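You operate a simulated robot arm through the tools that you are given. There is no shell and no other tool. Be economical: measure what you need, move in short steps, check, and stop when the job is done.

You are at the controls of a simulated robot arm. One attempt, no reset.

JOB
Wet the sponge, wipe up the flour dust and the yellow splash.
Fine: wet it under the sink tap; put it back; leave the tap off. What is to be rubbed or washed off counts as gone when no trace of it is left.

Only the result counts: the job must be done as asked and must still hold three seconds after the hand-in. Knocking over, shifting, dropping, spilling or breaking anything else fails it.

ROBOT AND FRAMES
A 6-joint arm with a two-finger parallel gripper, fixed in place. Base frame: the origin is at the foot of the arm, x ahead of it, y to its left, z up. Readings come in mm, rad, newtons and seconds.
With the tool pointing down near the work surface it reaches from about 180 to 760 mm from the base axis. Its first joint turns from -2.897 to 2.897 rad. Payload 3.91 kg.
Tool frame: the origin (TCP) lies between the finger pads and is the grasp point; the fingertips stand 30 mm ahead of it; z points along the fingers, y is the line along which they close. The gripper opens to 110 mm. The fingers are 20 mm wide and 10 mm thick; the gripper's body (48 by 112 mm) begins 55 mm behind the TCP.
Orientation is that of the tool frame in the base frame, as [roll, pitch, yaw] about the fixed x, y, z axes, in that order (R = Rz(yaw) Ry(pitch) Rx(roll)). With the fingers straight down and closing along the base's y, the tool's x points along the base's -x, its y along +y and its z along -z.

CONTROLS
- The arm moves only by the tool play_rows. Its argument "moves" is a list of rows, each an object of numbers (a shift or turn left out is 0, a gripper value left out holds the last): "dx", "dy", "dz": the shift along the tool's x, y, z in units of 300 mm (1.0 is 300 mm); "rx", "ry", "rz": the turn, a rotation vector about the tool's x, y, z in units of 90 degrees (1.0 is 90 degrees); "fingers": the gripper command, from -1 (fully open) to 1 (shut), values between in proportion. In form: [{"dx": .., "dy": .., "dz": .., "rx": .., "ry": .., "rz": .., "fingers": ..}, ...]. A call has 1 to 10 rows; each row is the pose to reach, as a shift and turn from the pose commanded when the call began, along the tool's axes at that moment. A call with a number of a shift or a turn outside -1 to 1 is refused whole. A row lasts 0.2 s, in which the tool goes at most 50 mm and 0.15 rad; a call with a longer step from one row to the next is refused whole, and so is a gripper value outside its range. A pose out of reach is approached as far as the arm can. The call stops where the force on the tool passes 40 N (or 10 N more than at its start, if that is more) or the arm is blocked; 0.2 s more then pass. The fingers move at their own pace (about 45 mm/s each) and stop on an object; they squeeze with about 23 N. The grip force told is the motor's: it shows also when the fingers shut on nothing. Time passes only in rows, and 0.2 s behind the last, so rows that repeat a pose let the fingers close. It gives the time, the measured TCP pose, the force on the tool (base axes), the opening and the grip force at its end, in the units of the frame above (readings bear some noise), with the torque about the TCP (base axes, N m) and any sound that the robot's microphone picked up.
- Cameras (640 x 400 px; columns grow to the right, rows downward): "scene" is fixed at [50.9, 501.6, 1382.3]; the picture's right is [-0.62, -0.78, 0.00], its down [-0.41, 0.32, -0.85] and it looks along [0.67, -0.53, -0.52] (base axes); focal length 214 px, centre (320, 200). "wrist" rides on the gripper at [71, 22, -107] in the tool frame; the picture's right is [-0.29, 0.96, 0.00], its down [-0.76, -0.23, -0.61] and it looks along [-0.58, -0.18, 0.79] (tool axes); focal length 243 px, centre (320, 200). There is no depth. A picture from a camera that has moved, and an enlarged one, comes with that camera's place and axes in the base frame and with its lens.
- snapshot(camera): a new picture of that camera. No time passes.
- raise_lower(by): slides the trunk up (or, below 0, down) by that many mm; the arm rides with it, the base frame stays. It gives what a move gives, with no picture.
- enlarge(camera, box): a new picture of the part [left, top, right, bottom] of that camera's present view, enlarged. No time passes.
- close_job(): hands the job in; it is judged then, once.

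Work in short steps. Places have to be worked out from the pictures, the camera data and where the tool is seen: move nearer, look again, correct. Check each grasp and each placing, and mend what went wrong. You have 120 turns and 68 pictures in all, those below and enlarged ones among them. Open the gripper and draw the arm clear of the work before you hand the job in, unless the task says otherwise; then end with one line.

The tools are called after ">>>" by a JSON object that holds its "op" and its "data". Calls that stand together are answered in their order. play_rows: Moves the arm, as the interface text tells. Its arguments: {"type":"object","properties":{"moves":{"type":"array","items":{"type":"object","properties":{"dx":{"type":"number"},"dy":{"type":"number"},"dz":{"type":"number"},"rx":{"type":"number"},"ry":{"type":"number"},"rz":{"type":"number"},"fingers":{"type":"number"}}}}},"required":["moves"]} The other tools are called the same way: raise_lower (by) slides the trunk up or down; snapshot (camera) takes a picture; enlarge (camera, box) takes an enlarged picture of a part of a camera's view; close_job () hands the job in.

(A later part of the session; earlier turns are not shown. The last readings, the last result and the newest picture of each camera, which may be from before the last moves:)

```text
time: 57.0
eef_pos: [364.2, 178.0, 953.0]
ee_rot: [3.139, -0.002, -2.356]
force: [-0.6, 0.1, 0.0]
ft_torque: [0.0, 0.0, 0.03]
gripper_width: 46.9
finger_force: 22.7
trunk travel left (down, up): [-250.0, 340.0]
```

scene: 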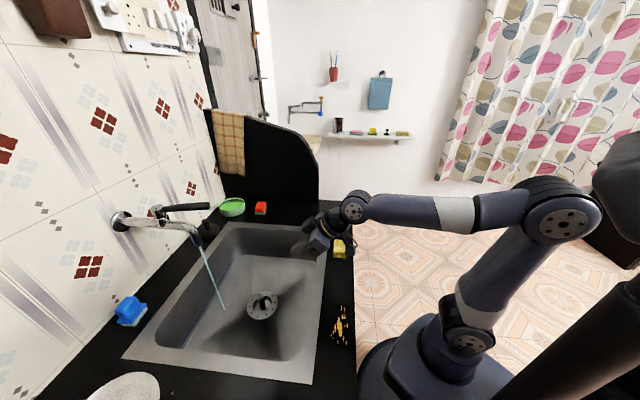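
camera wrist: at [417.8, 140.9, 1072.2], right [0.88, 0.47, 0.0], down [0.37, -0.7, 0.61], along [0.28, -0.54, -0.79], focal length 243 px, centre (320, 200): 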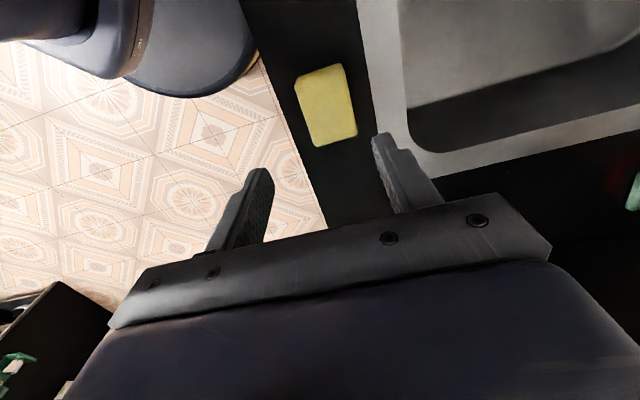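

Tilt 45° toward the wall, gently.

>>> {"op": "play_rows", "data": {"moves": [{"ry": -0.03}, {"ry": -0.08}, {"ry": -0.14}, {"ry": -0.2}, {"ry": -0.26}, {"ry": -0.32}, {"ry": -0.38}, {"ry": -0.43}, {"ry": -0.47}, {"ry": -0.5}]}}

>>> {"op": "snapshot", "data": {"camera": "wrist"}}

```text
time: 59.2
eef_pos: [365.5, 178.3, 951.5]
ee_rot: [3.139, 0.786, -2.36]
force: [-0.5, 0.4, -1.2]
ft_torque: [0.01, 0.04, 0.01]
gripper_width: 46.8
finger_force: 23.3
trunk travel left (down, up): [-250.0, 340.0]
```

```text
32 pictures are left
camera wrist: at [260.3, 106.1, 978.5], right [-0.53, 0.82, 0.21], down [0.24, -0.09, 0.97], along [0.81, 0.56, -0.15], focal length 243 px, centre (320, 200)
```

wrist: 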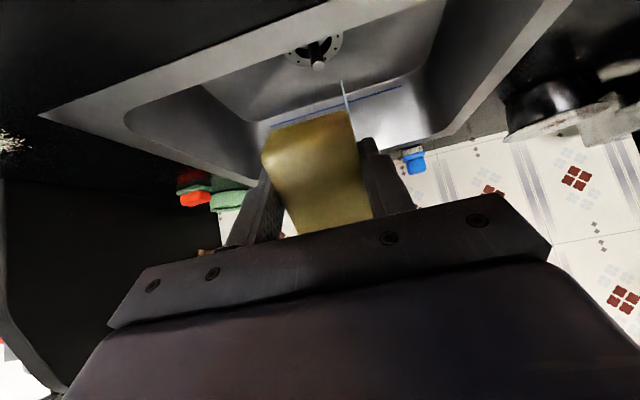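

Sponge held well. Move to a point 110 mm short of the stream at z 905.

>>> {"op": "play_rows", "data": {"moves": [{"dx": -0.03, "dy": 0.006, "dz": 0.04}, {"dx": -0.08, "dy": 0.017, "dz": 0.11}, {"dx": -0.14, "dy": 0.03, "dz": 0.2}, {"dx": -0.2, "dy": 0.043, "dz": 0.29}, {"dx": -0.26, "dy": 0.056, "dz": 0.38}, {"dx": -0.33, "dy": 0.07, "dz": 0.47}, {"dx": -0.39, "dy": 0.084, "dz": 0.56}, {"dx": -0.45, "dy": 0.096, "dz": 0.64}, {"dx": -0.49, "dy": 0.105, "dz": 0.7}, {"dx": -0.517, "dy": 0.111, "dz": 0.737}]}}

>>> {"op": "snapshot", "data": {"camera": "wrist"}}

>>> {"op": "enlarge", "data": {"camera": "scene", "box": [100, 160, 300, 285]}}

```text
time: 61.4
eef_pos: [530.6, 389.9, 906.2]
ee_rot: [3.141, 0.785, -2.359]
force: [1.0, -0.2, 0.9]
ft_torque: [0.01, -0.02, 0.0]
gripper_width: 47.2
finger_force: 22.8
trunk travel left (down, up): [-250.0, 340.0]
```

```text
31 pictures are left
camera wrist: at [425.0, 317.2, 932.5], right [-0.53, 0.82, 0.21], down [0.24, -0.09, 0.97], along [0.81, 0.56, -0.15], focal length 243 px, centre (320, 200)
```

wrist: 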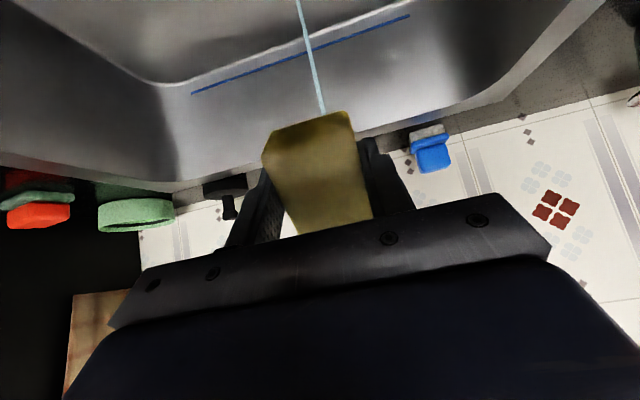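

```text
3.20 times, centred on (200, 222) of scene
camera zoom: at [50.9, 501.6, 1382.3], right [-0.62, -0.78, 0.0], down [-0.41, 0.32, -0.85], along [0.67, -0.53, -0.52], focal length 686 px, centre (704, 128)
```

zoom: 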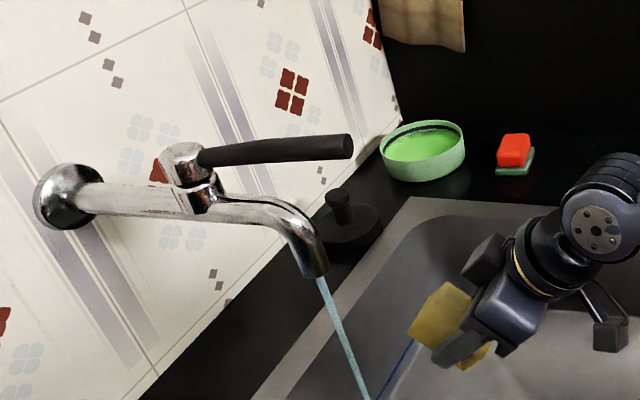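

Advance the sponge under the stream and dwell.

>>> {"op": "play_rows", "data": {"moves": [{"dx": -0.03, "dz": 0.032}, {"dx": -0.08, "dz": 0.085}, {"dx": -0.13, "dz": 0.137}, {"dx": -0.18, "dz": 0.19}, {"dx": -0.22, "dz": 0.233}, {"dx": -0.256, "dy": 0.002, "dz": 0.27}, {"dx": -0.256, "dy": 0.002, "dz": 0.27}]}}

>>> {"op": "enlarge", "data": {"camera": "scene", "box": [100, 180, 260, 280]}}

>>> {"op": "snapshot", "data": {"camera": "wrist"}}

```text
time: 63.0
eef_pos: [609.6, 469.2, 901.7]
ee_rot: [3.139, 0.786, -2.356]
force: [0.1, -0.6, 0.4]
ft_torque: [0.03, 0.0, 0.03]
gripper_width: 47.1
finger_force: 23.2
trunk travel left (down, up): [-250.0, 340.0]
```

```text
4.00 times, centred on (180, 230) of scene
camera zoom: at [50.9, 501.6, 1382.3], right [-0.62, -0.78, 0.0], down [-0.41, 0.32, -0.85], along [0.67, -0.53, -0.52], focal length 858 px, centre (880, 80)
```

zoom: 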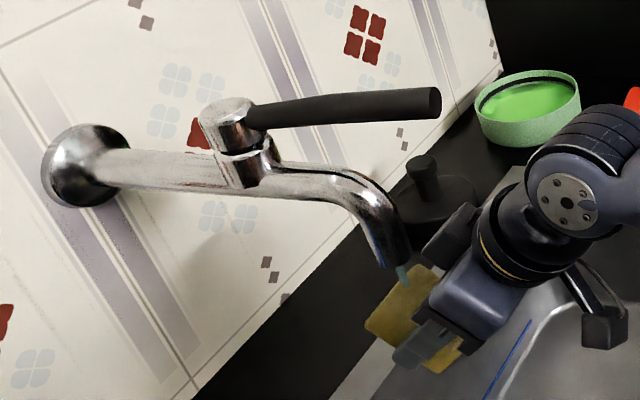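

```text
28 pictures are left
camera wrist: at [504.3, 396.2, 928.7], right [-0.53, 0.82, 0.21], down [0.24, -0.09, 0.97], along [0.81, 0.56, -0.15], focal length 243 px, centre (320, 200)
```

wrist: 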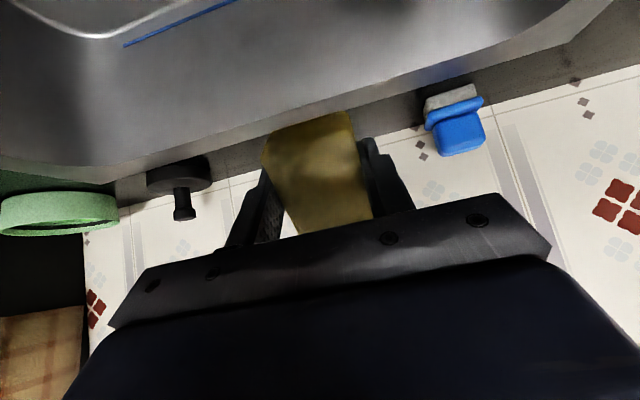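

Stream hits the sponge and it is darkening. Dwell 2 s with a small lateral sweep.

>>> {"op": "play_rows", "data": {"moves": [{"dy": 0}, {"dy": 0}, {"dy": 0.03}, {"dy": 0.03}, {"dy": 0}, {"dy": -0.03}, {"dy": -0.03}, {"dy": 0}, {"dy": 0}, {"dy": 0}]}}

>>> {"op": "enlarge", "data": {"camera": "wrist", "box": [240, 90, 400, 240]}}

```text
time: 65.2
eef_pos: [607.8, 466.6, 903.7]
ee_rot: [3.139, 0.785, -2.357]
force: [-0.5, -0.6, -0.2]
ft_torque: [-0.04, -0.03, 0.03]
gripper_width: 47.0
finger_force: 23.3
trunk travel left (down, up): [-250.0, 340.0]
```

```text
2.67 times, centred on (320, 165) of wrist
camera zoom: at [503.1, 395.7, 928.9], right [-0.53, 0.82, 0.21], down [0.24, -0.09, 0.97], along [0.81, 0.56, -0.15], focal length 647 px, centre (320, 293)
```

zoom: 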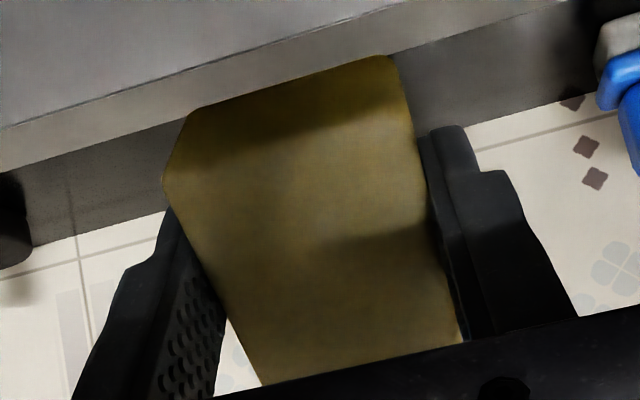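

Sponge uniformly darker: wet. Draw back out from under the spout over the sink.

>>> {"op": "play_rows", "data": {"moves": [{"dx": 0}, {"dx": 0}, {"dx": 0.03, "dz": -0.032}, {"dx": 0.08, "dz": -0.085}, {"dx": 0.13, "dz": -0.137}, {"dx": 0.18, "dz": -0.19}, {"dx": 0.22, "dz": -0.233}, {"dx": 0.256, "dz": -0.27}, {"dx": 0.256, "dz": -0.27}, {"dx": 0.256, "dz": -0.27}]}}

>>> {"op": "play_rows", "data": {"moves": [{"dx": 0.02, "dz": -0.035}, {"dx": 0.06, "dz": -0.105}, {"dx": 0.11, "dz": -0.19}, {"dx": 0.16, "dz": -0.28}, {"dx": 0.21, "dz": -0.37}, {"dx": 0.26, "dz": -0.46}, {"dx": 0.31, "dz": -0.54}, {"dx": 0.35, "dz": -0.61}, {"dx": 0.38, "dz": -0.66}, {"dx": 0.4, "dz": -0.69}]}}

```text
time: 67.4
eef_pos: [530.0, 390.0, 906.0]
ee_rot: [3.14, 0.786, -2.358]
force: [-0.4, -0.1, 0.1]
ft_torque: [0.03, 0.01, 0.01]
gripper_width: 47.3
finger_force: 23.2
trunk travel left (down, up): [-250.0, 340.0]
```

```text
time: 69.6
eef_pos: [367.8, 227.1, 966.5]
ee_rot: [3.141, 0.786, -2.358]
force: [-0.1, 0.5, 0.2]
ft_torque: [-0.02, 0.02, -0.01]
gripper_width: 47.1
finger_force: 23.0
trunk travel left (down, up): [-250.0, 340.0]
```

Held. Untilt.

>>> {"op": "play_rows", "data": {"moves": [{"ry": 0.03}, {"ry": 0.08}, {"ry": 0.14}, {"ry": 0.2}, {"ry": 0.26}, {"ry": 0.32}, {"ry": 0.38}, {"ry": 0.43}, {"ry": 0.47}, {"ry": 0.5}]}}

>>> {"op": "play_rows", "data": {"moves": [{"dx": 0.01, "rz": 0.03}, {"dx": 0.02, "rz": 0.09}, {"dx": 0.04, "rz": 0.16}, {"dx": 0.06, "rz": 0.23}, {"dx": 0.08, "rz": 0.3}, {"dx": 0.1, "rz": 0.37}, {"dx": 0.11, "rz": 0.44}, {"dx": 0.12, "rz": 0.5}, {"dx": 0.13, "rz": 0.55}, {"dx": 0.13, "rz": 0.58}]}}

>>> {"op": "play_rows", "data": {"moves": [{"rz": 0.04}, {"rz": 0.1}, {"rz": 0.17}, {"rz": 0.24}, {"rz": 0.31}, {"rz": 0.37}, {"rz": 0.42}, {"rz": 0.42}]}}

```text
time: 71.8
eef_pos: [367.1, 227.4, 965.3]
ee_rot: [3.141, 0.001, -2.36]
force: [-0.3, 0.8, -0.5]
ft_torque: [0.0, -0.01, 0.02]
gripper_width: 47.0
finger_force: 22.7
trunk travel left (down, up): [-250.0, 340.0]
```

```text
time: 74.0
eef_pos: [337.7, 199.1, 965.9]
ee_rot: [-3.141, -0.001, 3.011]
force: [0.0, -0.2, -0.1]
ft_torque: [0.0, -0.02, 0.0]
gripper_width: 47.1
finger_force: 23.1
trunk travel left (down, up): [-250.0, 340.0]
```

```text
time: 75.8
eef_pos: [338.7, 200.2, 966.8]
ee_rot: [-3.141, -0.001, 2.353]
force: [0.0, -0.1, 0.0]
ft_torque: [-0.01, 0.01, 0.01]
gripper_width: 47.1
finger_force: 23.3
trunk travel left (down, up): [-250.0, 340.0]
```

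Move above the splash's end (e=41, n=375) at z 850.

>>> {"op": "play_rows", "data": {"moves": [{"dx": 0.03, "dy": -0.003, "dz": 0.04}, {"dx": 0.07, "dy": -0.007, "dz": 0.12}, {"dx": 0.11, "dy": -0.012, "dz": 0.2}, {"dx": 0.15, "dy": -0.016, "dz": 0.28}, {"dx": 0.18, "dy": -0.02, "dz": 0.35}, {"dx": 0.19, "dy": -0.02, "dz": 0.39}, {"dx": 0.19, "dy": -0.02, "dz": 0.39}]}}

>>> {"op": "enlarge", "data": {"camera": "scene", "box": [290, 250, 390, 370]}}

```text
time: 77.4
eef_pos: [293.0, 236.8, 849.3]
ee_rot: [3.141, 0.0, 2.356]
force: [0.0, -0.3, 0.0]
ft_torque: [0.02, -0.02, -0.04]
gripper_width: 47.6
finger_force: 23.1
trunk travel left (down, up): [-250.0, 340.0]
```

```text
3.33 times, centred on (340, 310) of scene
camera zoom: at [50.9, 501.6, 1382.3], right [-0.62, -0.78, 0.0], down [-0.41, 0.32, -0.85], along [0.67, -0.53, -0.52], focal length 715 px, centre (253, -167)
```

zoom: 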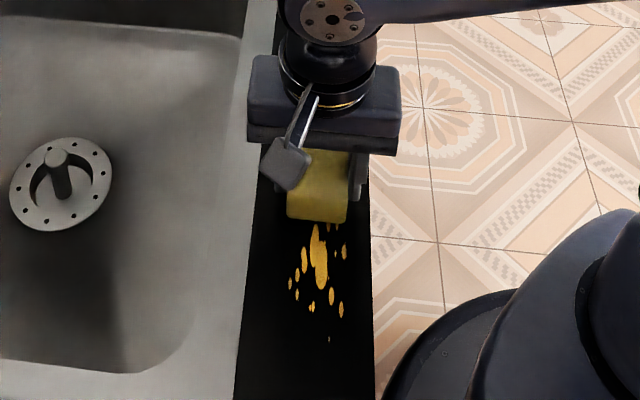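

Well lined up. Lower onto the counter with light press and sweep 95 mm along the splash.

>>> {"op": "play_rows", "data": {"moves": [{"dz": 0.03}, {"dz": 0.05}, {"dz": 0.063}, {"dz": 0.065, "dx": 0.03}, {"dz": 0.065, "dx": 0.09}, {"dz": 0.065, "dx": 0.15}, {"dz": 0.065, "dx": 0.21}, {"dz": 0.065, "dx": 0.27}, {"dz": 0.065, "dx": 0.32}, {"dz": 0.065, "dx": 0.32}]}}

>>> {"op": "enlarge", "data": {"camera": "scene", "box": [290, 250, 390, 370]}}

```text
time: 79.6
eef_pos: [227.3, 302.6, 830.8]
ee_rot: [-3.141, -0.002, 2.353]
force: [4.4, -6.3, 18.6]
ft_torque: [-0.04, -0.08, -0.05]
gripper_width: 46.9
finger_force: 23.2
trunk travel left (down, up): [-250.0, 340.0]
```

```text
3.33 times, centred on (340, 310) of scene
camera zoom: at [50.9, 501.6, 1382.3], right [-0.62, -0.78, 0.0], down [-0.41, 0.32, -0.85], along [0.67, -0.53, -0.52], focal length 715 px, centre (253, -167)
```

zoom: 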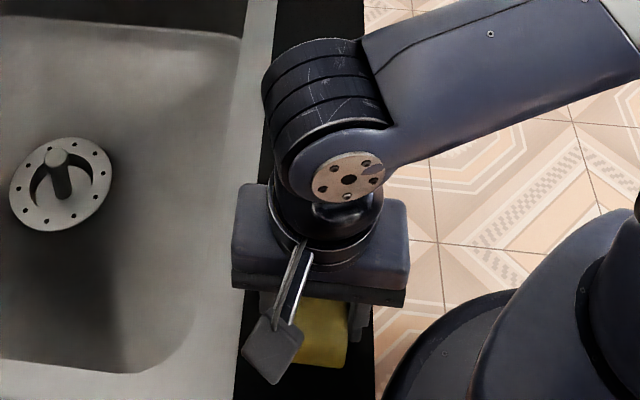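

Contact force ~19 N. Sweep back with lateral offset +8 mm, then again at −8 mm.

>>> {"op": "play_rows", "data": {"moves": [{"dy": 0.027}, {"dy": 0.027, "dx": -0.06}, {"dy": 0.027, "dx": -0.12}, {"dy": 0.027, "dx": -0.18}, {"dy": 0.027, "dx": -0.24}, {"dy": 0.027, "dx": -0.3}, {"dy": 0.027, "dx": -0.34}, {"dy": 0.0, "dx": -0.34}, {"dy": -0.027, "dx": -0.34}]}}

>>> {"op": "play_rows", "data": {"moves": [{"dx": 0.06}, {"dx": 0.12}, {"dx": 0.18}, {"dx": 0.24}, {"dx": 0.3}, {"dx": 0.35}, {"dx": 0.35, "dy": 0.027}, {"dx": 0.29, "dy": 0.027}, {"dx": 0.23, "dy": 0.027}, {"dx": 0.17, "dy": 0.027}]}}

>>> {"op": "play_rows", "data": {"moves": [{"dx": -0.06}, {"dx": -0.12}, {"dx": -0.17}, {"dx": -0.17, "dz": -0.02}, {"dx": -0.23, "dz": -0.06}, {"dx": -0.3, "dz": -0.08}, {"dx": -0.4, "dz": -0.09}, {"dx": -0.5, "dz": -0.09}]}}

>>> {"op": "enlarge", "data": {"camera": "scene", "box": [290, 250, 390, 370]}}

```text
time: 81.6
eef_pos: [293.0, 225.7, 829.7]
ee_rot: [3.139, 0.0, 2.355]
force: [8.9, 4.4, 21.3]
ft_torque: [0.2, -0.17, 0.01]
gripper_width: 47.2
finger_force: 23.0
trunk travel left (down, up): [-250.0, 340.0]
```

```text
time: 83.8
eef_pos: [262.8, 268.8, 830.8]
ee_rot: [3.141, 0.001, 2.353]
force: [-1.7, 2.9, 8.5]
ft_torque: [0.12, 0.15, 0.01]
gripper_width: 47.0
finger_force: 22.7
trunk travel left (down, up): [-250.0, 340.0]
```

```text
time: 85.6
eef_pos: [368.7, 161.2, 857.0]
ee_rot: [3.142, -0.002, 2.355]
force: [0.0, -0.4, 0.0]
ft_torque: [-0.01, -0.04, 0.02]
gripper_width: 47.2
finger_force: 22.8
trunk travel left (down, up): [-250.0, 340.0]
```

```text
3.33 times, centred on (340, 310) of scene
camera zoom: at [50.9, 501.6, 1382.3], right [-0.62, -0.78, 0.0], down [-0.41, 0.32, -0.85], along [0.67, -0.53, -0.52], focal length 715 px, centre (253, -167)
```

zoom: 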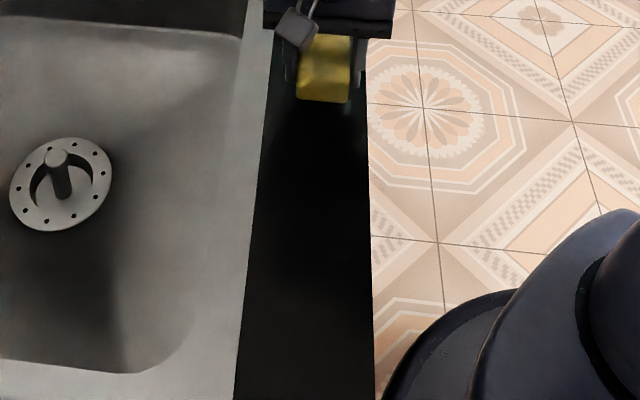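

The splash seems gone; zoom in for traces.

>>> {"op": "enlarge", "data": {"camera": "scene", "box": [310, 255, 370, 360]}}

```text
3.81 times, centred on (340, 308) of scene
camera zoom: at [50.9, 501.6, 1382.3], right [-0.62, -0.78, 0.0], down [-0.41, 0.32, -0.85], along [0.67, -0.53, -0.52], focal length 817 px, centre (244, -210)
```

zoom: 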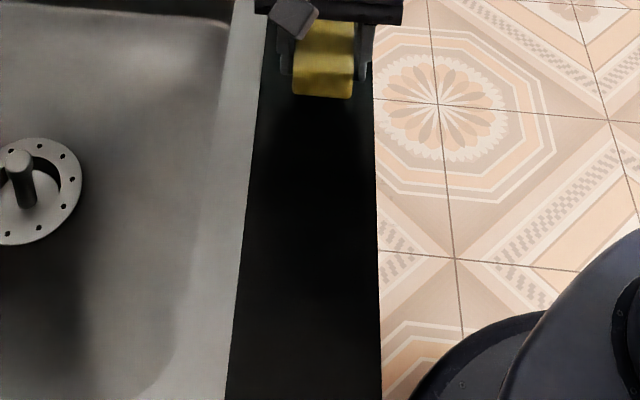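

Clean. Travel along the counter to the flour.

>>> {"op": "play_rows", "data": {"moves": [{"dx": -0.04, "dz": -0.04}, {"dx": -0.12, "dz": -0.06}, {"dx": -0.22, "dz": -0.06}, {"dx": -0.33, "dz": -0.06}, {"dx": -0.44, "dz": -0.06}, {"dx": -0.55, "dz": -0.06}, {"dx": -0.66, "dz": -0.06}, {"dx": -0.76, "dz": -0.06}, {"dx": -0.84, "dy": 0.03, "dz": -0.06}, {"dx": -0.88, "dy": 0.047, "dz": -0.06}]}}

>>> {"op": "snapshot", "data": {"camera": "wrist"}}

>>> {"op": "enlarge", "data": {"camera": "scene", "box": [270, 170, 390, 260]}}

```text
time: 87.8
eef_pos: [563.0, -16.3, 875.6]
ee_rot: [3.141, -0.002, 2.355]
force: [-1.1, 0.1, -0.1]
ft_torque: [-0.02, 0.01, -0.04]
gripper_width: 47.5
finger_force: 23.1
trunk travel left (down, up): [-250.0, 340.0]
```

```text
22 pictures are left
camera wrist: at [528.9, 50.0, 983.6], right [0.88, 0.47, 0.0], down [0.37, -0.7, 0.61], along [0.28, -0.54, -0.79], focal length 243 px, centre (320, 200)
```

wrist: 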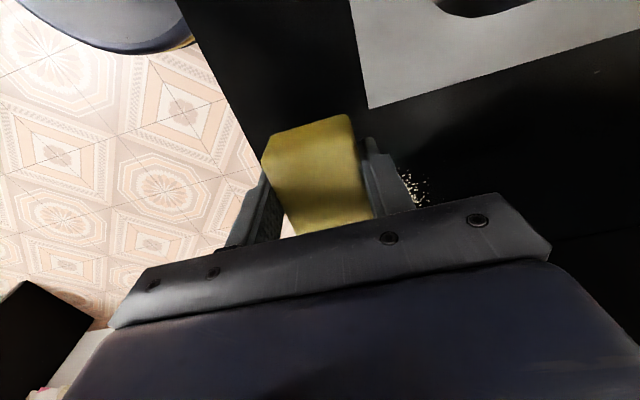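

```text
4.44 times, centred on (330, 215) of scene
camera zoom: at [50.9, 501.6, 1382.3], right [-0.62, -0.78, 0.0], down [-0.41, 0.32, -0.85], along [0.67, -0.53, -0.52], focal length 953 px, centre (276, 133)
```

zoom: 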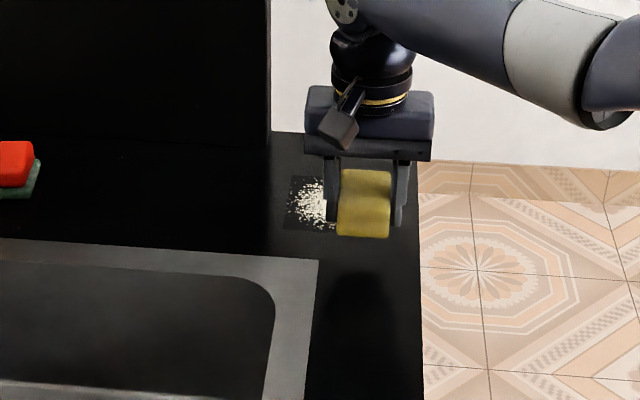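

Position over the near edge of the flour and begin sweeps at n=389.

>>> {"op": "play_rows", "data": {"moves": [{"dx": -0.06, "dy": 0.008, "dz": 0.03}, {"dx": -0.12, "dy": 0.008, "dz": 0.07}, {"dx": -0.165, "dy": 0.008, "dz": 0.11}, {"dx": -0.165, "dy": 0.008, "dz": 0.135}, {"dx": -0.165, "dy": 0.008, "dz": 0.151}, {"dx": -0.21, "dy": 0.008, "dz": 0.151}, {"dx": -0.27, "dy": 0.008, "dz": 0.151}, {"dx": -0.33, "dy": 0.008, "dz": 0.151}, {"dx": -0.4, "dy": 0.008, "dz": 0.151}, {"dx": -0.4, "dy": 0.008, "dz": 0.151}]}}

```text
time: 90.0
eef_pos: [649.2, -97.6, 830.3]
ee_rot: [-3.141, 0.001, 2.353]
force: [-0.8, 1.2, 5.0]
ft_torque: [0.04, 0.05, 0.0]
gripper_width: 47.2
finger_force: 23.3
trunk travel left (down, up): [-250.0, 340.0]
```

Good contact. Continue serpentine: n+20 back, n+40 forward.

>>> {"op": "play_rows", "data": {"moves": [{"dy": 0.035, "dz": 0.005}, {"dy": 0.067, "dz": 0.005}, {"dx": 0.06, "dy": 0.067, "dz": 0.005}, {"dx": 0.12, "dy": 0.067, "dz": 0.005}, {"dx": 0.18, "dy": 0.067, "dz": 0.005}, {"dx": 0.235, "dy": 0.067, "dz": 0.005}, {"dx": 0.235, "dy": 0.1, "dz": 0.005}, {"dx": 0.235, "dy": 0.133, "dz": 0.005}, {"dx": 0.18, "dy": 0.133, "dz": 0.005}, {"dx": 0.12, "dy": 0.133, "dz": 0.005}]}}

>>> {"op": "play_rows", "data": {"moves": [{"dx": -0.06}, {"dx": -0.12}, {"dx": -0.12, "dy": 0.035}, {"dx": -0.12, "dy": 0.067}, {"dx": -0.06, "dy": 0.067}, {"dx": 0, "dy": 0.067}, {"dx": 0.06, "dy": 0.067}, {"dx": 0.12, "dy": 0.067}, {"dx": 0.12, "dy": 0.03}, {"dx": 0.12, "dy": 0.0}]}}

```text
time: 91.7
eef_pos: [619.7, -27.0, 830.1]
ee_rot: [-3.139, -0.002, 2.354]
force: [-6.5, -3.7, 9.1]
ft_torque: [0.05, -0.12, 0.01]
gripper_width: 46.9
finger_force: 22.9
trunk travel left (down, up): [-250.0, 340.0]
stopped in row 8: the force on the tool passed its limit at 49 N (the readings are from after the stop); the commanded pose is now the measured one
```

```text
time: 93.1
eef_pos: [637.2, -13.0, 831.2]
ee_rot: [3.14, 0.003, 2.355]
force: [-1.1, 0.2, 7.2]
ft_torque: [-0.07, 0.23, 0.03]
gripper_width: 47.1
finger_force: 23.2
trunk travel left (down, up): [-250.0, 340.0]
stopped in row 7: the force on the tool passed its limit at 69 N (the readings are from after the stop); the commanded pose is now the measured one
```

Stopped twice with force near e≈460: the sponge end likely met the sink rim corner. Lift off and inspect.

>>> {"op": "play_rows", "data": {"moves": [{"dx": -0.03, "dz": -0.02}, {"dx": -0.05, "dz": -0.12}, {"dx": 0.05, "dz": -0.24}, {"dx": 0.18, "dz": -0.3}, {"dx": 0.32, "dz": -0.3}, {"dx": 0.45, "dz": -0.3}, {"dx": 0.45, "dz": -0.3}]}}

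>>> {"op": "enlarge", "data": {"camera": "scene", "box": [270, 170, 390, 260]}}

>>> {"op": "snapshot", "data": {"camera": "wrist"}}

```text
time: 94.7
eef_pos: [540.0, 82.2, 917.5]
ee_rot: [3.141, 0.004, 2.354]
force: [0.4, 0.2, 0.1]
ft_torque: [-0.04, 0.01, -0.01]
gripper_width: 47.2
finger_force: 22.5
trunk travel left (down, up): [-250.0, 340.0]
```

```text
4.44 times, centred on (330, 215) of scene
camera zoom: at [50.9, 501.6, 1382.3], right [-0.62, -0.78, 0.0], down [-0.41, 0.32, -0.85], along [0.67, -0.53, -0.52], focal length 953 px, centre (276, 133)
```

zoom: 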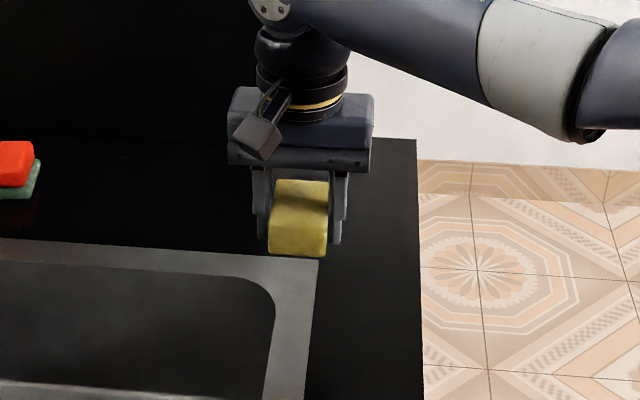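

```text
19 pictures are left
camera wrist: at [504.7, 149.1, 1025.6], right [0.88, 0.47, 0.0], down [0.37, -0.7, 0.61], along [0.29, -0.54, -0.79], focal length 243 px, centre (320, 200)
```

wrist: 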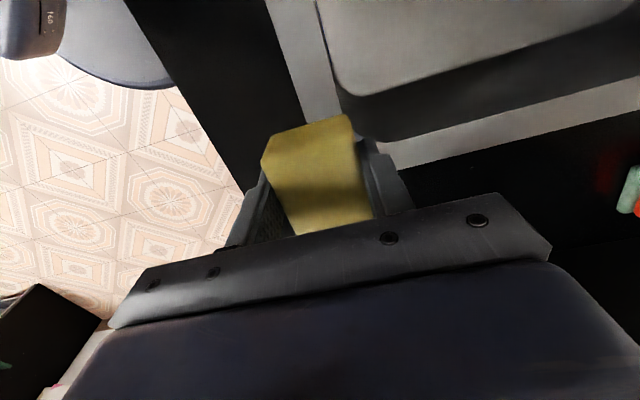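

Sponge still held. Move to above its home spot and check the flour area.

>>> {"op": "play_rows", "data": {"moves": [{"dx": 0.04, "dy": -0.045}, {"dx": 0.09, "dy": -0.1}, {"dx": 0.14, "dy": -0.16}, {"dx": 0.18, "dy": -0.2}, {"dx": 0.189, "dy": -0.217}, {"dx": 0.189, "dy": -0.217}]}}

>>> {"op": "enlarge", "data": {"camera": "scene", "box": [300, 190, 380, 240]}}

```text
time: 96.1
eef_pos: [454.4, 76.2, 920.1]
ee_rot: [3.14, 0.002, 2.352]
force: [-0.2, -0.5, 0.2]
ft_torque: [0.0, 0.01, -0.01]
gripper_width: 47.1
finger_force: 22.6
trunk travel left (down, up): [-250.0, 340.0]
```

```text
8.00 times, centred on (340, 215) of scene
camera zoom: at [50.9, 501.6, 1382.3], right [-0.62, -0.78, 0.0], down [-0.41, 0.32, -0.85], along [0.67, -0.53, -0.52], focal length 1716 px, centre (160, 80)
```

zoom: 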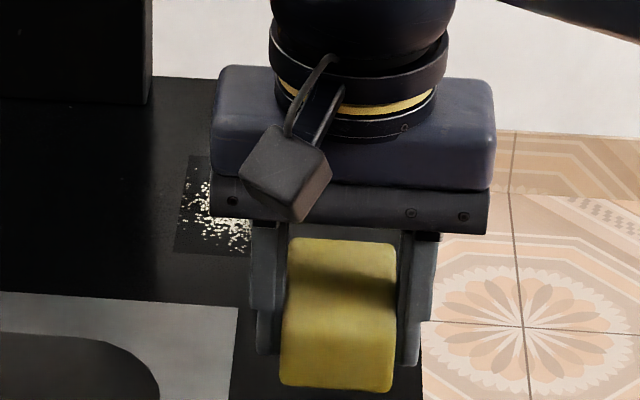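

Some flour remains at the back. Move back along the counter to see it unobstructed.

>>> {"op": "play_rows", "data": {"moves": [{"dx": 0.05}, {"dx": 0.15}, {"dx": 0.27}, {"dx": 0.4}, {"dx": 0.5}, {"dx": 0.55}, {"dx": 0.55}]}}

>>> {"op": "enlarge", "data": {"camera": "scene", "box": [310, 195, 374, 235]}}

```text
time: 97.7
eef_pos: [339.0, 193.6, 917.9]
ee_rot: [3.141, 0.002, 2.353]
force: [0.1, -0.7, 0.2]
ft_torque: [-0.01, 0.03, -0.01]
gripper_width: 47.2
finger_force: 23.1
trunk travel left (down, up): [-250.0, 340.0]
```

```text
10.00 times, centred on (342, 215) of scene
camera zoom: at [50.9, 501.6, 1382.3], right [-0.62, -0.78, 0.0], down [-0.41, 0.32, -0.85], along [0.67, -0.53, -0.52], focal length 2145 px, centre (100, 50)
```

zoom: 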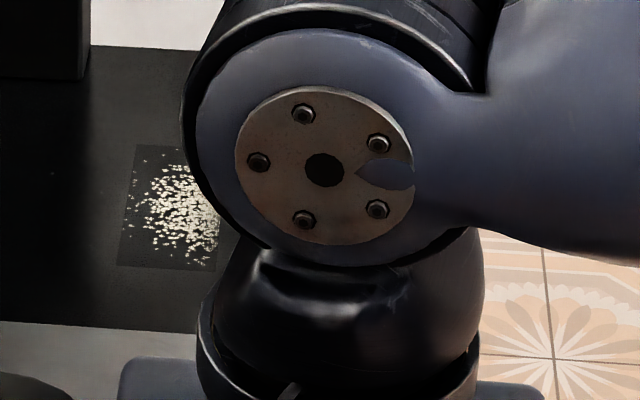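

Flour beyond n≈431 remains. Return there and scrub more over n=430–460, staying clear of the rim (e≥475).

>>> {"op": "play_rows", "data": {"moves": [{"dx": -0.05}, {"dx": -0.15}, {"dx": -0.27, "dy": 0.02}, {"dx": -0.39, "dy": 0.05}, {"dx": -0.51, "dy": 0.08}, {"dx": -0.63, "dy": 0.11}, {"dx": -0.74, "dy": 0.14}, {"dx": -0.84, "dy": 0.17}, {"dx": -0.92, "dy": 0.2}, {"dx": -0.98, "dy": 0.211}]}}

>>> {"op": "play_rows", "data": {"moves": [{"dx": -0.08, "dz": 0.03}, {"dx": -0.17, "dz": 0.09}, {"dx": -0.26, "dz": 0.15}, {"dx": -0.33, "dz": 0.2}, {"dx": -0.35, "dz": 0.25}, {"dx": -0.35, "dz": 0.275}, {"dx": -0.35, "dz": 0.288}, {"dx": -0.35, "dz": 0.295}, {"dx": -0.35, "dz": 0.295}]}}

```text
time: 99.9
eef_pos: [592.0, 30.1, 919.5]
ee_rot: [3.14, 0.001, 2.354]
force: [0.0, -0.5, 1.1]
ft_torque: [0.02, -0.03, 0.02]
gripper_width: 47.4
finger_force: 22.9
trunk travel left (down, up): [-250.0, 340.0]
```

```text
time: 101.9
eef_pos: [666.1, -45.3, 830.3]
ee_rot: [3.141, 0.004, 2.352]
force: [-0.5, 0.4, 0.2]
ft_torque: [-0.01, 0.0, 0.0]
gripper_width: 47.2
finger_force: 23.2
trunk travel left (down, up): [-250.0, 340.0]
```

No contact force now: the sponge has crept up in the fingers. Set it down, open, raise ~4 mm and regrip so it protrudes again.

>>> {"op": "play_rows", "data": {"moves": [{"dz": 0.003}, {"dz": 0.003, "fingers": -0.05}, {"dz": 0.003}, {"dz": 0.003}, {"dz": -0.012}, {"dz": -0.012}, {"dz": -0.012}]}}

>>> {"op": "snapshot", "data": {"camera": "wrist"}}

```text
time: 103.5
eef_pos: [665.6, -43.7, 834.4]
ee_rot: [3.14, 0.003, 2.353]
force: [-0.9, 0.9, 0.1]
ft_torque: [0.03, 0.0, 0.01]
gripper_width: 57.7
finger_force: 0.0
trunk travel left (down, up): [-250.0, 340.0]
```

```text
16 pictures are left
camera wrist: at [630.3, 22.0, 942.6], right [0.88, 0.47, 0.0], down [0.37, -0.7, 0.61], along [0.29, -0.54, -0.79], focal length 243 px, centre (320, 200)
```

wrist: 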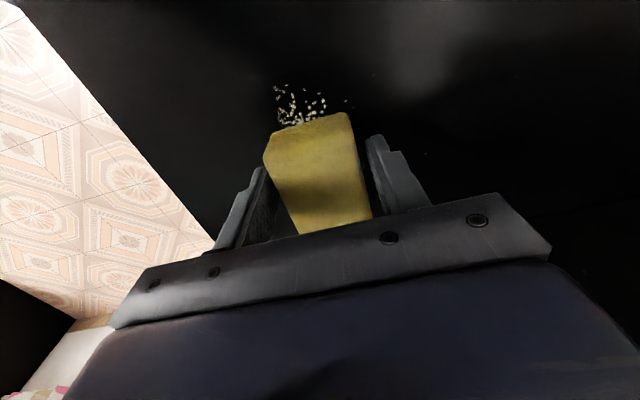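

Remaining flour is visible just behind the sponge. Regrip and scrub with ~2 mm press.

>>> {"op": "play_rows", "data": {"moves": [{"fingers": 1}, {"fingers": 1}, {"fingers": 1}, {"fingers": 1}, {"fingers": 1}]}}

>>> {"op": "play_rows", "data": {"moves": [{"dz": 0.008}, {"dx": 0.05, "dz": 0.008}, {"dx": 0.085, "dz": 0.008}, {"dx": 0.04, "dz": 0.008}, {"dx": -0.02, "dz": 0.008}, {"dx": -0.08, "dz": 0.008}, {"dx": -0.08, "dy": 0.03, "dz": 0.008}, {"dx": -0.02, "dy": 0.03, "dz": 0.008}, {"dx": 0.04, "dy": 0.03, "dz": 0.008}, {"dx": 0.085, "dy": 0.03, "dz": 0.008}]}}

```text
time: 104.7
eef_pos: [664.9, -44.9, 835.6]
ee_rot: [3.14, 0.003, 2.352]
force: [0.5, -0.2, -0.3]
ft_torque: [-0.02, -0.01, 0.01]
gripper_width: 47.1
finger_force: 23.1
trunk travel left (down, up): [-250.0, 340.0]
```

```text
time: 106.9
eef_pos: [654.0, -20.0, 832.9]
ee_rot: [3.137, 0.005, 2.354]
force: [7.0, -6.8, 21.5]
ft_torque: [-0.32, -0.24, 0.02]
gripper_width: 47.1
finger_force: 22.7
trunk travel left (down, up): [-250.0, 340.0]
```

Firm contact (21 N). Continue scrubbing over n 420–465.

>>> {"op": "play_rows", "data": {"moves": [{"dy": 0.04, "dz": -0.002}, {"dx": -0.06, "dy": 0.04, "dz": -0.002}, {"dx": -0.12, "dy": 0.04, "dz": -0.002}, {"dx": -0.17, "dy": 0.04, "dz": -0.002}, {"dx": -0.17, "dy": 0.0, "dz": -0.002}, {"dx": -0.17, "dy": -0.04, "dz": -0.002}, {"dx": -0.11, "dy": -0.04, "dz": -0.002}, {"dx": -0.05, "dy": -0.04, "dz": -0.002}, {"dx": 0.0, "dy": -0.04, "dz": -0.002}]}}

>>> {"op": "play_rows", "data": {"moves": [{"dy": -0.05}, {"dx": -0.06, "dy": -0.05}, {"dx": -0.12, "dy": -0.05}, {"dx": -0.17, "dy": -0.05}, {"dx": -0.17, "dy": -0.09}, {"dx": -0.17, "dy": -0.12}, {"dx": -0.11, "dy": -0.12}, {"dx": -0.05, "dy": -0.12}, {"dx": 0.03, "dy": -0.12}]}}

>>> {"op": "play_rows", "data": {"moves": [{"dz": -0.04}, {"dz": -0.12}, {"dz": -0.2}, {"dx": 0.1, "dz": -0.24}, {"dx": 0.22, "dz": -0.24}, {"dx": 0.35, "dz": -0.24}, {"dx": 0.48, "dz": -0.24}, {"dx": 0.61, "dz": -0.24}, {"dx": 0.72, "dz": -0.24}, {"dx": 0.82, "dz": -0.24}]}}

>>> {"op": "enlarge", "data": {"camera": "scene", "box": [310, 195, 374, 235]}}

```text
time: 108.9
eef_pos: [643.9, -29.5, 832.5]
ee_rot: [3.14, 0.004, 2.353]
force: [4.0, -6.2, 18.8]
ft_torque: [-0.19, -0.07, 0.01]
gripper_width: 47.1
finger_force: 22.3
trunk travel left (down, up): [-250.0, 340.0]
```

```text
time: 110.9
eef_pos: [613.6, -47.6, 833.2]
ee_rot: [3.141, 0.001, 2.354]
force: [1.7, -2.4, 12.1]
ft_torque: [-0.19, -0.1, 0.02]
gripper_width: 46.9
finger_force: 23.0
trunk travel left (down, up): [-250.0, 340.0]
```

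```text
time: 113.1
eef_pos: [440.3, 128.1, 905.7]
ee_rot: [3.14, 0.001, 2.35]
force: [0.1, -0.1, -0.3]
ft_torque: [0.01, 0.04, 0.0]
gripper_width: 46.9
finger_force: 22.6
trunk travel left (down, up): [-250.0, 340.0]
```

```text
10.00 times, centred on (342, 215) of scene
camera zoom: at [50.9, 501.6, 1382.3], right [-0.62, -0.78, 0.0], down [-0.41, 0.32, -0.85], along [0.67, -0.53, -0.52], focal length 2145 px, centre (100, 50)
```

zoom: 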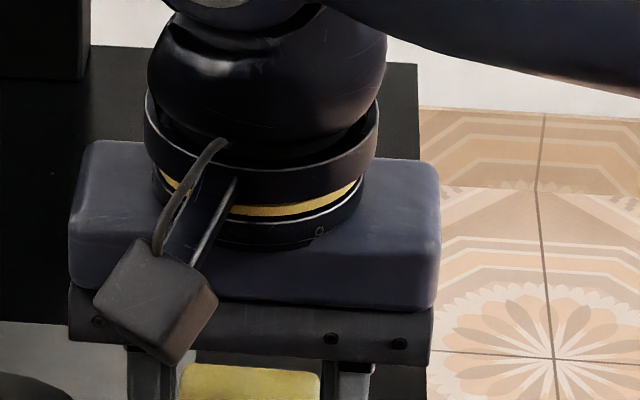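

View blocked; shift over the sink to uncover the flour spot.

>>> {"op": "play_rows", "data": {"moves": [{"dy": 0.04}, {"dy": 0.11}, {"dy": 0.19}, {"dy": 0.28}, {"dy": 0.37}, {"dy": 0.44}, {"dy": 0.48}, {"dy": 0.48}]}}

>>> {"op": "enlarge", "data": {"camera": "scene", "box": [310, 195, 374, 235]}}

```text
time: 114.9
eef_pos: [542.7, 227.9, 904.4]
ee_rot: [3.14, 0.003, 2.353]
force: [0.1, -0.1, -0.4]
ft_torque: [-0.02, 0.0, 0.02]
gripper_width: 47.3
finger_force: 22.9
trunk travel left (down, up): [-250.0, 340.0]
```

```text
10.00 times, centred on (342, 215) of scene
camera zoom: at [50.9, 501.6, 1382.3], right [-0.62, -0.78, 0.0], down [-0.41, 0.32, -0.85], along [0.67, -0.53, -0.52], focal length 2145 px, centre (100, 50)
```

zoom: 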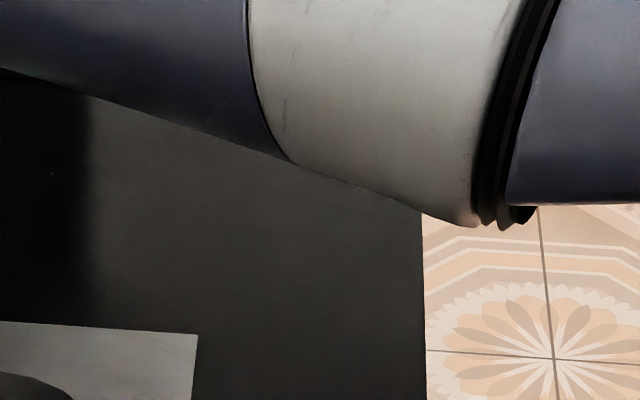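

No flour visible now. Return over the sponge's home (453.7,76.3).

>>> {"op": "play_rows", "data": {"moves": [{"dx": -0.02, "dy": -0.05}, {"dx": -0.04, "dy": -0.13}, {"dx": -0.06, "dy": -0.22}, {"dx": -0.09, "dy": -0.31}, {"dx": -0.11, "dy": -0.4}, {"dx": -0.13, "dy": -0.48}, {"dx": -0.147, "dy": -0.54}, {"dx": -0.147, "dy": -0.567}, {"dx": -0.147, "dy": -0.567}]}}

```text
time: 116.9
eef_pos: [452.3, 76.3, 904.1]
ee_rot: [3.14, 0.002, 2.353]
force: [-0.2, -0.2, -0.4]
ft_torque: [0.02, 0.01, 0.01]
gripper_width: 47.1
finger_force: 22.9
trunk travel left (down, up): [-250.0, 340.0]
```

Lower to contact, about z 834.

>>> {"op": "play_rows", "data": {"moves": [{"dz": 0.06}, {"dz": 0.12}, {"dz": 0.17}, {"dz": 0.205}, {"dz": 0.22}, {"dz": 0.228}, {"dz": 0.232}, {"dz": 0.234}]}}

>>> {"op": "enlarge", "data": {"camera": "scene", "box": [300, 210, 380, 270]}}

```text
time: 118.7
eef_pos: [453.4, 76.8, 834.6]
ee_rot: [3.14, 0.002, 2.353]
force: [0.3, 0.0, -0.1]
ft_torque: [0.0, -0.01, 0.0]
gripper_width: 47.1
finger_force: 23.1
trunk travel left (down, up): [-250.0, 340.0]
```

```text
6.67 times, centred on (340, 240) of scene
camera zoom: at [50.9, 501.6, 1382.3], right [-0.62, -0.78, 0.0], down [-0.41, 0.32, -0.85], along [0.67, -0.53, -0.52], focal length 1430 px, centre (187, -67)
```

zoom: 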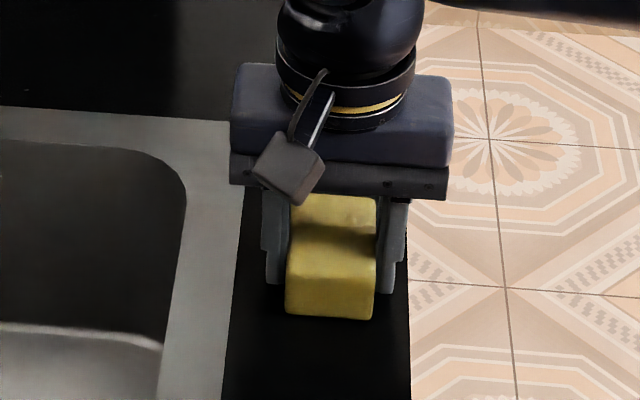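

Still slightly hovering (no force). Lower in tiny steps until contact.

>>> {"op": "play_rows", "data": {"moves": [{"dz": 0.003}, {"dz": 0.006}, {"dz": 0.008}, {"dz": 0.01}]}}

```text
time: 119.7
eef_pos: [453.2, 76.9, 833.0]
ee_rot: [3.137, 0.003, 2.353]
force: [1.0, -3.1, 24.3]
ft_torque: [-0.18, 0.18, 0.01]
gripper_width: 46.9
finger_force: 22.7
trunk travel left (down, up): [-250.0, 340.0]
```

In contact. Release and lift straight up.

>>> {"op": "play_rows", "data": {"moves": [{"dz": -0.005}, {"dz": -0.005, "fingers": -0.2}, {"dz": -0.005}, {"dz": -0.005}, {"dz": -0.06}, {"dz": -0.16}, {"dz": -0.3}, {"dz": -0.42}, {"dz": -0.5}]}}

>>> {"op": "enlarge", "data": {"camera": "scene", "box": [300, 210, 380, 270]}}

```text
time: 121.7
eef_pos: [450.7, 77.0, 981.5]
ee_rot: [3.14, 0.001, 2.353]
force: [0.6, -0.4, 0.0]
ft_torque: [0.01, 0.0, 0.04]
gripper_width: 65.9
finger_force: 0.1
trunk travel left (down, up): [-250.0, 340.0]
```

```text
6.67 times, centred on (340, 240) of scene
camera zoom: at [50.9, 501.6, 1382.3], right [-0.62, -0.78, 0.0], down [-0.41, 0.32, -0.85], along [0.67, -0.53, -0.52], focal length 1430 px, centre (187, -67)
```

zoom: 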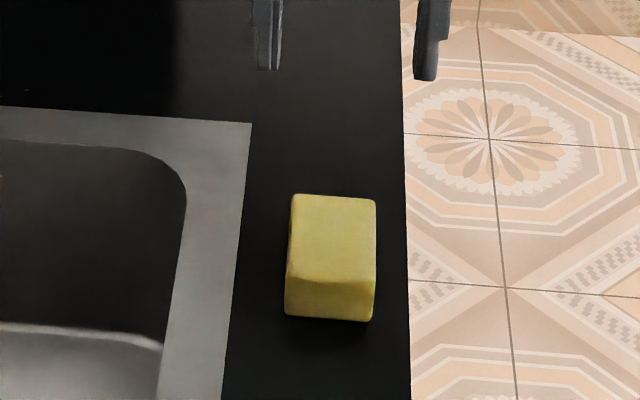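

Sponge is back at its original place and the counter looks clean. Now close the tap: raise the trunk and approach the lever as before.

>>> {"op": "raise_lower", "data": {"by": 150}}

>>> {"op": "play_rows", "data": {"moves": [{"dx": 0.052, "dy": 0.04, "dz": -0.019, "rz": -0.09}, {"dx": 0.104, "dy": 0.08, "dz": -0.038, "rz": -0.18}, {"dx": 0.156, "dy": 0.12, "dz": -0.057, "rz": -0.27}, {"dx": 0.208, "dy": 0.16, "dz": -0.076, "rz": -0.36}, {"dx": 0.26, "dy": 0.2, "dz": -0.095, "rz": -0.45}, {"dx": 0.312, "dy": 0.24, "dz": -0.114, "rz": -0.54}, {"dx": 0.364, "dy": 0.28, "dz": -0.133, "rz": -0.63}, {"dx": 0.416, "dy": 0.32, "dz": -0.152, "rz": -0.72}, {"dx": 0.468, "dy": 0.36, "dz": -0.171, "rz": -0.81}, {"dx": 0.52, "dy": 0.4, "dz": -0.19, "rz": -0.9}]}}

>>> {"op": "play_rows", "data": {"moves": [{"rz": -0.095}, {"rz": -0.095}]}}

>>> {"op": "play_rows", "data": {"moves": [{"ry": -0.085}, {"ry": -0.17}, {"ry": -0.255}, {"ry": -0.34}, {"ry": -0.42}, {"ry": -0.5}, {"ry": -0.5}]}}

```text
time: 123.5
eef_pos: [452.3, 76.0, 1130.5]
ee_rot: [-3.14, 0.001, 2.353]
force: [0.1, 0.2, -0.2]
ft_torque: [0.01, -0.02, 0.02]
gripper_width: 66.0
finger_force: 0.0
trunk travel left (down, up): [-400.0, 190.0]
```

```text
time: 125.7
eef_pos: [425.7, 272.4, 1188.7]
ee_rot: [-3.14, 0.001, -2.513]
force: [0.1, -0.7, -0.1]
ft_torque: [-0.01, 0.03, -0.02]
gripper_width: 66.2
finger_force: 0.0
trunk travel left (down, up): [-400.0, 190.0]
```

```text
time: 126.3
eef_pos: [427.7, 271.9, 1188.6]
ee_rot: [-3.14, 0.002, -2.364]
force: [-1.3, -1.1, -0.7]
ft_torque: [0.0, -0.02, 0.04]
gripper_width: 66.0
finger_force: 0.1
trunk travel left (down, up): [-400.0, 190.0]
```

```text
time: 127.9
eef_pos: [427.2, 270.8, 1188.0]
ee_rot: [-3.139, 0.788, -2.364]
force: [-0.2, 0.3, 0.4]
ft_torque: [0.02, -0.01, 0.02]
gripper_width: 66.0
finger_force: 0.0
trunk travel left (down, up): [-400.0, 190.0]
```

Approach to 80 mm before the straddle pose.

>>> {"op": "play_rows", "data": {"moves": [{"dx": -0.073, "dy": -0.008, "dz": 0.126}, {"dx": -0.147, "dy": -0.015, "dz": 0.251}, {"dx": -0.22, "dy": -0.023, "dz": 0.377}, {"dx": -0.294, "dy": -0.03, "dz": 0.502}, {"dx": -0.367, "dy": -0.038, "dz": 0.628}, {"dx": -0.367, "dy": -0.038, "dz": 0.628}]}}

>>> {"op": "snapshot", "data": {"camera": "wrist"}}

```text
time: 129.3
eef_pos: [586.4, 411.1, 1130.5]
ee_rot: [-3.136, 0.787, -2.365]
force: [0.0, -0.2, 0.2]
ft_torque: [0.03, 0.01, -0.02]
gripper_width: 66.0
finger_force: 0.0
trunk travel left (down, up): [-400.0, 190.0]
```

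```text
11 pictures are left
camera wrist: at [480.4, 339.1, 1156.6], right [-0.52, 0.83, 0.2], down [0.24, -0.09, 0.97], along [0.82, 0.55, -0.15], focal length 243 px, centre (320, 200)
```

wrist: 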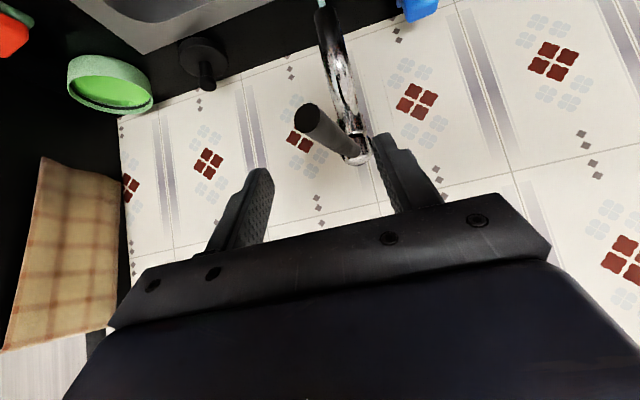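

Lever end lies slightly left; advance with a 9 mm shift that way.

>>> {"op": "play_rows", "data": {"moves": [{"dy": -0.03, "dz": 0.04}, {"dy": -0.03, "dz": 0.12}, {"dy": -0.03, "dz": 0.19}, {"dy": -0.03, "dz": 0.255}, {"dy": -0.03, "dz": 0.255}]}}

>>> {"op": "snapshot", "data": {"camera": "wrist"}}

```text
time: 130.5
eef_pos: [632.1, 442.3, 1079.8]
ee_rot: [-3.138, 0.788, -2.366]
force: [0.5, -0.3, 0.0]
ft_torque: [0.02, -0.01, -0.03]
gripper_width: 66.0
finger_force: 0.1
trunk travel left (down, up): [-400.0, 190.0]
```

```text
10 pictures are left
camera wrist: at [525.0, 370.8, 1104.9], right [-0.52, 0.83, 0.2], down [0.24, -0.09, 0.97], along [0.82, 0.55, -0.15], focal length 243 px, centre (320, 200)
```

wrist: 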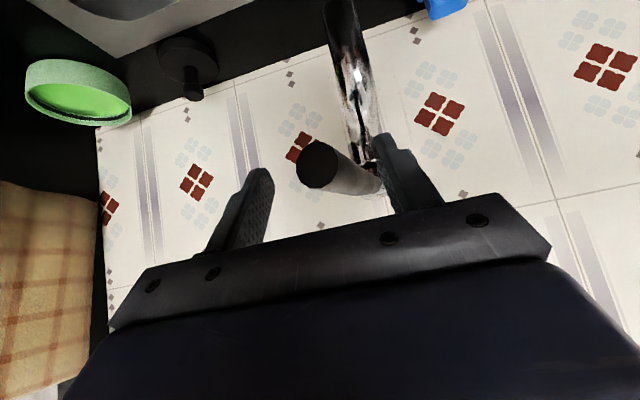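

Straddled. Narrow to ~44 mm and push the lever back (tool +y) until its stop.

>>> {"op": "play_rows", "data": {"moves": [{"fingers": 0.2}, {"fingers": 0.2}, {"dy": 0.02}, {"dy": 0.04}, {"dy": 0.06}, {"dy": 0.08}, {"dy": 0.1}, {"dy": 0.12}, {"dy": 0.14}, {"dy": 0.14}]}}

>>> {"op": "enlarge", "data": {"camera": "scene", "box": [100, 160, 260, 260]}}

```text
time: 132.7
eef_pos: [601.2, 473.3, 1078.5]
ee_rot: [-3.139, 0.787, -2.364]
force: [0.1, -0.1, 0.1]
ft_torque: [0.0, -0.05, 0.02]
gripper_width: 44.1
finger_force: 0.0
trunk travel left (down, up): [-400.0, 190.0]
```

```text
4.00 times, centred on (180, 210) of scene
camera zoom: at [50.9, 501.6, 1382.3], right [-0.62, -0.78, 0.0], down [-0.41, 0.32, -0.85], along [0.67, -0.53, -0.52], focal length 858 px, centre (880, 160)
```

zoom: 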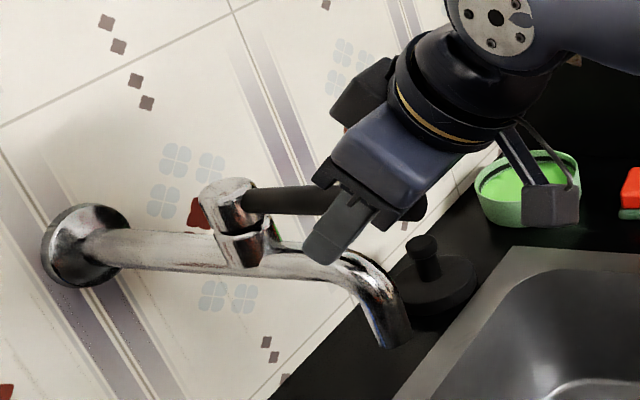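

The stream has stopped. Nudge a few mm more to seat it at the stop.

>>> {"op": "play_rows", "data": {"moves": [{"dy": 0.007}, {"dy": 0.014}, {"dy": 0.02}]}}

```text
time: 133.5
eef_pos: [600.0, 477.3, 1078.2]
ee_rot: [-3.139, 0.788, -2.366]
force: [3.7, -2.0, 0.3]
ft_torque: [0.05, -0.07, 0.04]
gripper_width: 46.5
finger_force: 3.0
trunk travel left (down, up): [-400.0, 190.0]
```

It's against the stop. Back off and retract.

>>> {"op": "play_rows", "data": {"moves": [{"dy": -0.02}, {"dy": -0.035, "fingers": 0.0}, {"dy": -0.035}, {"dy": -0.035, "dz": -0.1}, {"dy": -0.035, "dz": -0.25}, {"dy": -0.035, "dz": -0.4}, {"dy": -0.035, "dz": -0.55}, {"dy": -0.035, "dz": -0.65}]}}

>>> {"op": "snapshot", "data": {"camera": "scene"}}

```text
time: 135.3
eef_pos: [505.6, 377.1, 1216.1]
ee_rot: [-3.141, 0.787, -2.364]
force: [0.3, -0.3, 0.4]
ft_torque: [0.01, 0.01, -0.01]
gripper_width: 55.1
finger_force: 0.1
trunk travel left (down, up): [-400.0, 190.0]
```

```text
8 pictures are left
```

scene: 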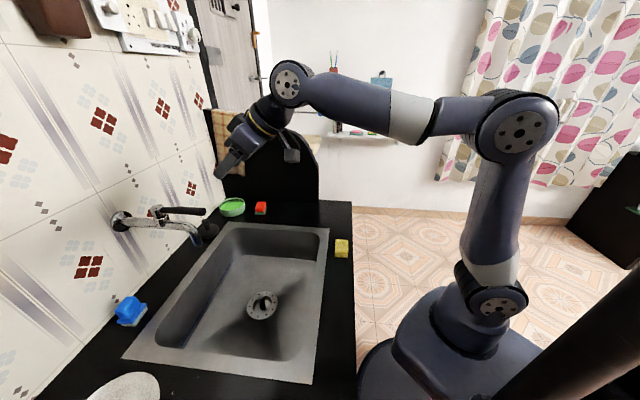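

Everything is in place and the water is off. Final close look at the whole counter strip for traces.

>>> {"op": "enlarge", "data": {"camera": "scene", "box": [300, 195, 370, 240]}}

>>> {"op": "enlarge", "data": {"camera": "scene", "box": [300, 260, 380, 365]}}

>>> {"op": "enlarge", "data": {"camera": "scene", "box": [100, 190, 260, 290]}}

```text
8.89 times, centred on (335, 218) of scene
camera zoom: at [50.9, 501.6, 1382.3], right [-0.62, -0.78, 0.0], down [-0.41, 0.32, -0.85], along [0.67, -0.53, -0.52], focal length 1906 px, centre (187, 44)
```

zoom: 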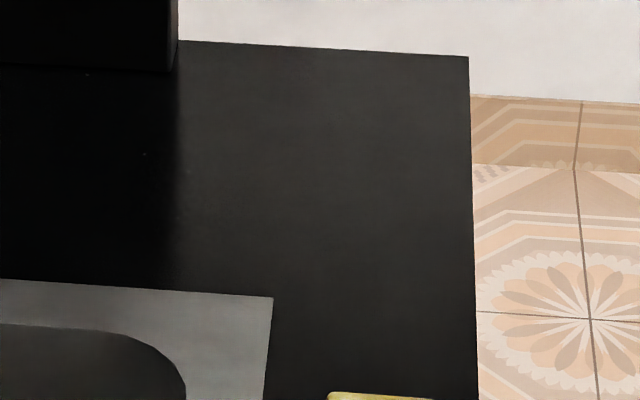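

```text
3.81 times, centred on (340, 312) of scene
camera zoom: at [50.9, 501.6, 1382.3], right [-0.62, -0.78, 0.0], down [-0.41, 0.32, -0.85], along [0.67, -0.53, -0.52], focal length 817 px, centre (244, -229)
```

zoom: 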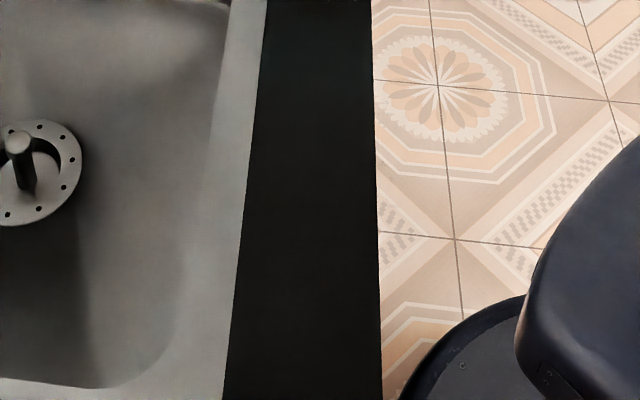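

```text
4.00 times, centred on (180, 240) of scene
camera zoom: at [50.9, 501.6, 1382.3], right [-0.62, -0.78, 0.0], down [-0.41, 0.32, -0.85], along [0.67, -0.53, -0.52], focal length 858 px, centre (880, 40)
```

zoom: 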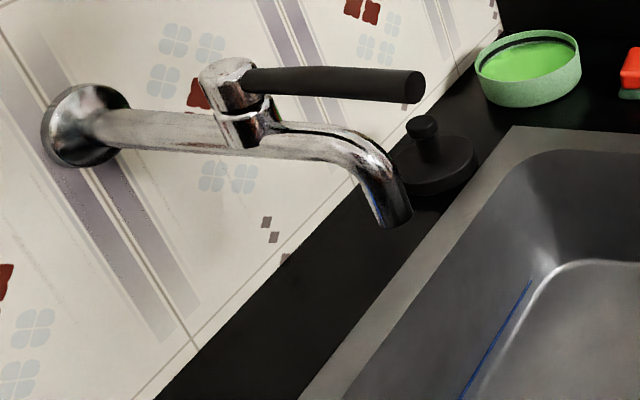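

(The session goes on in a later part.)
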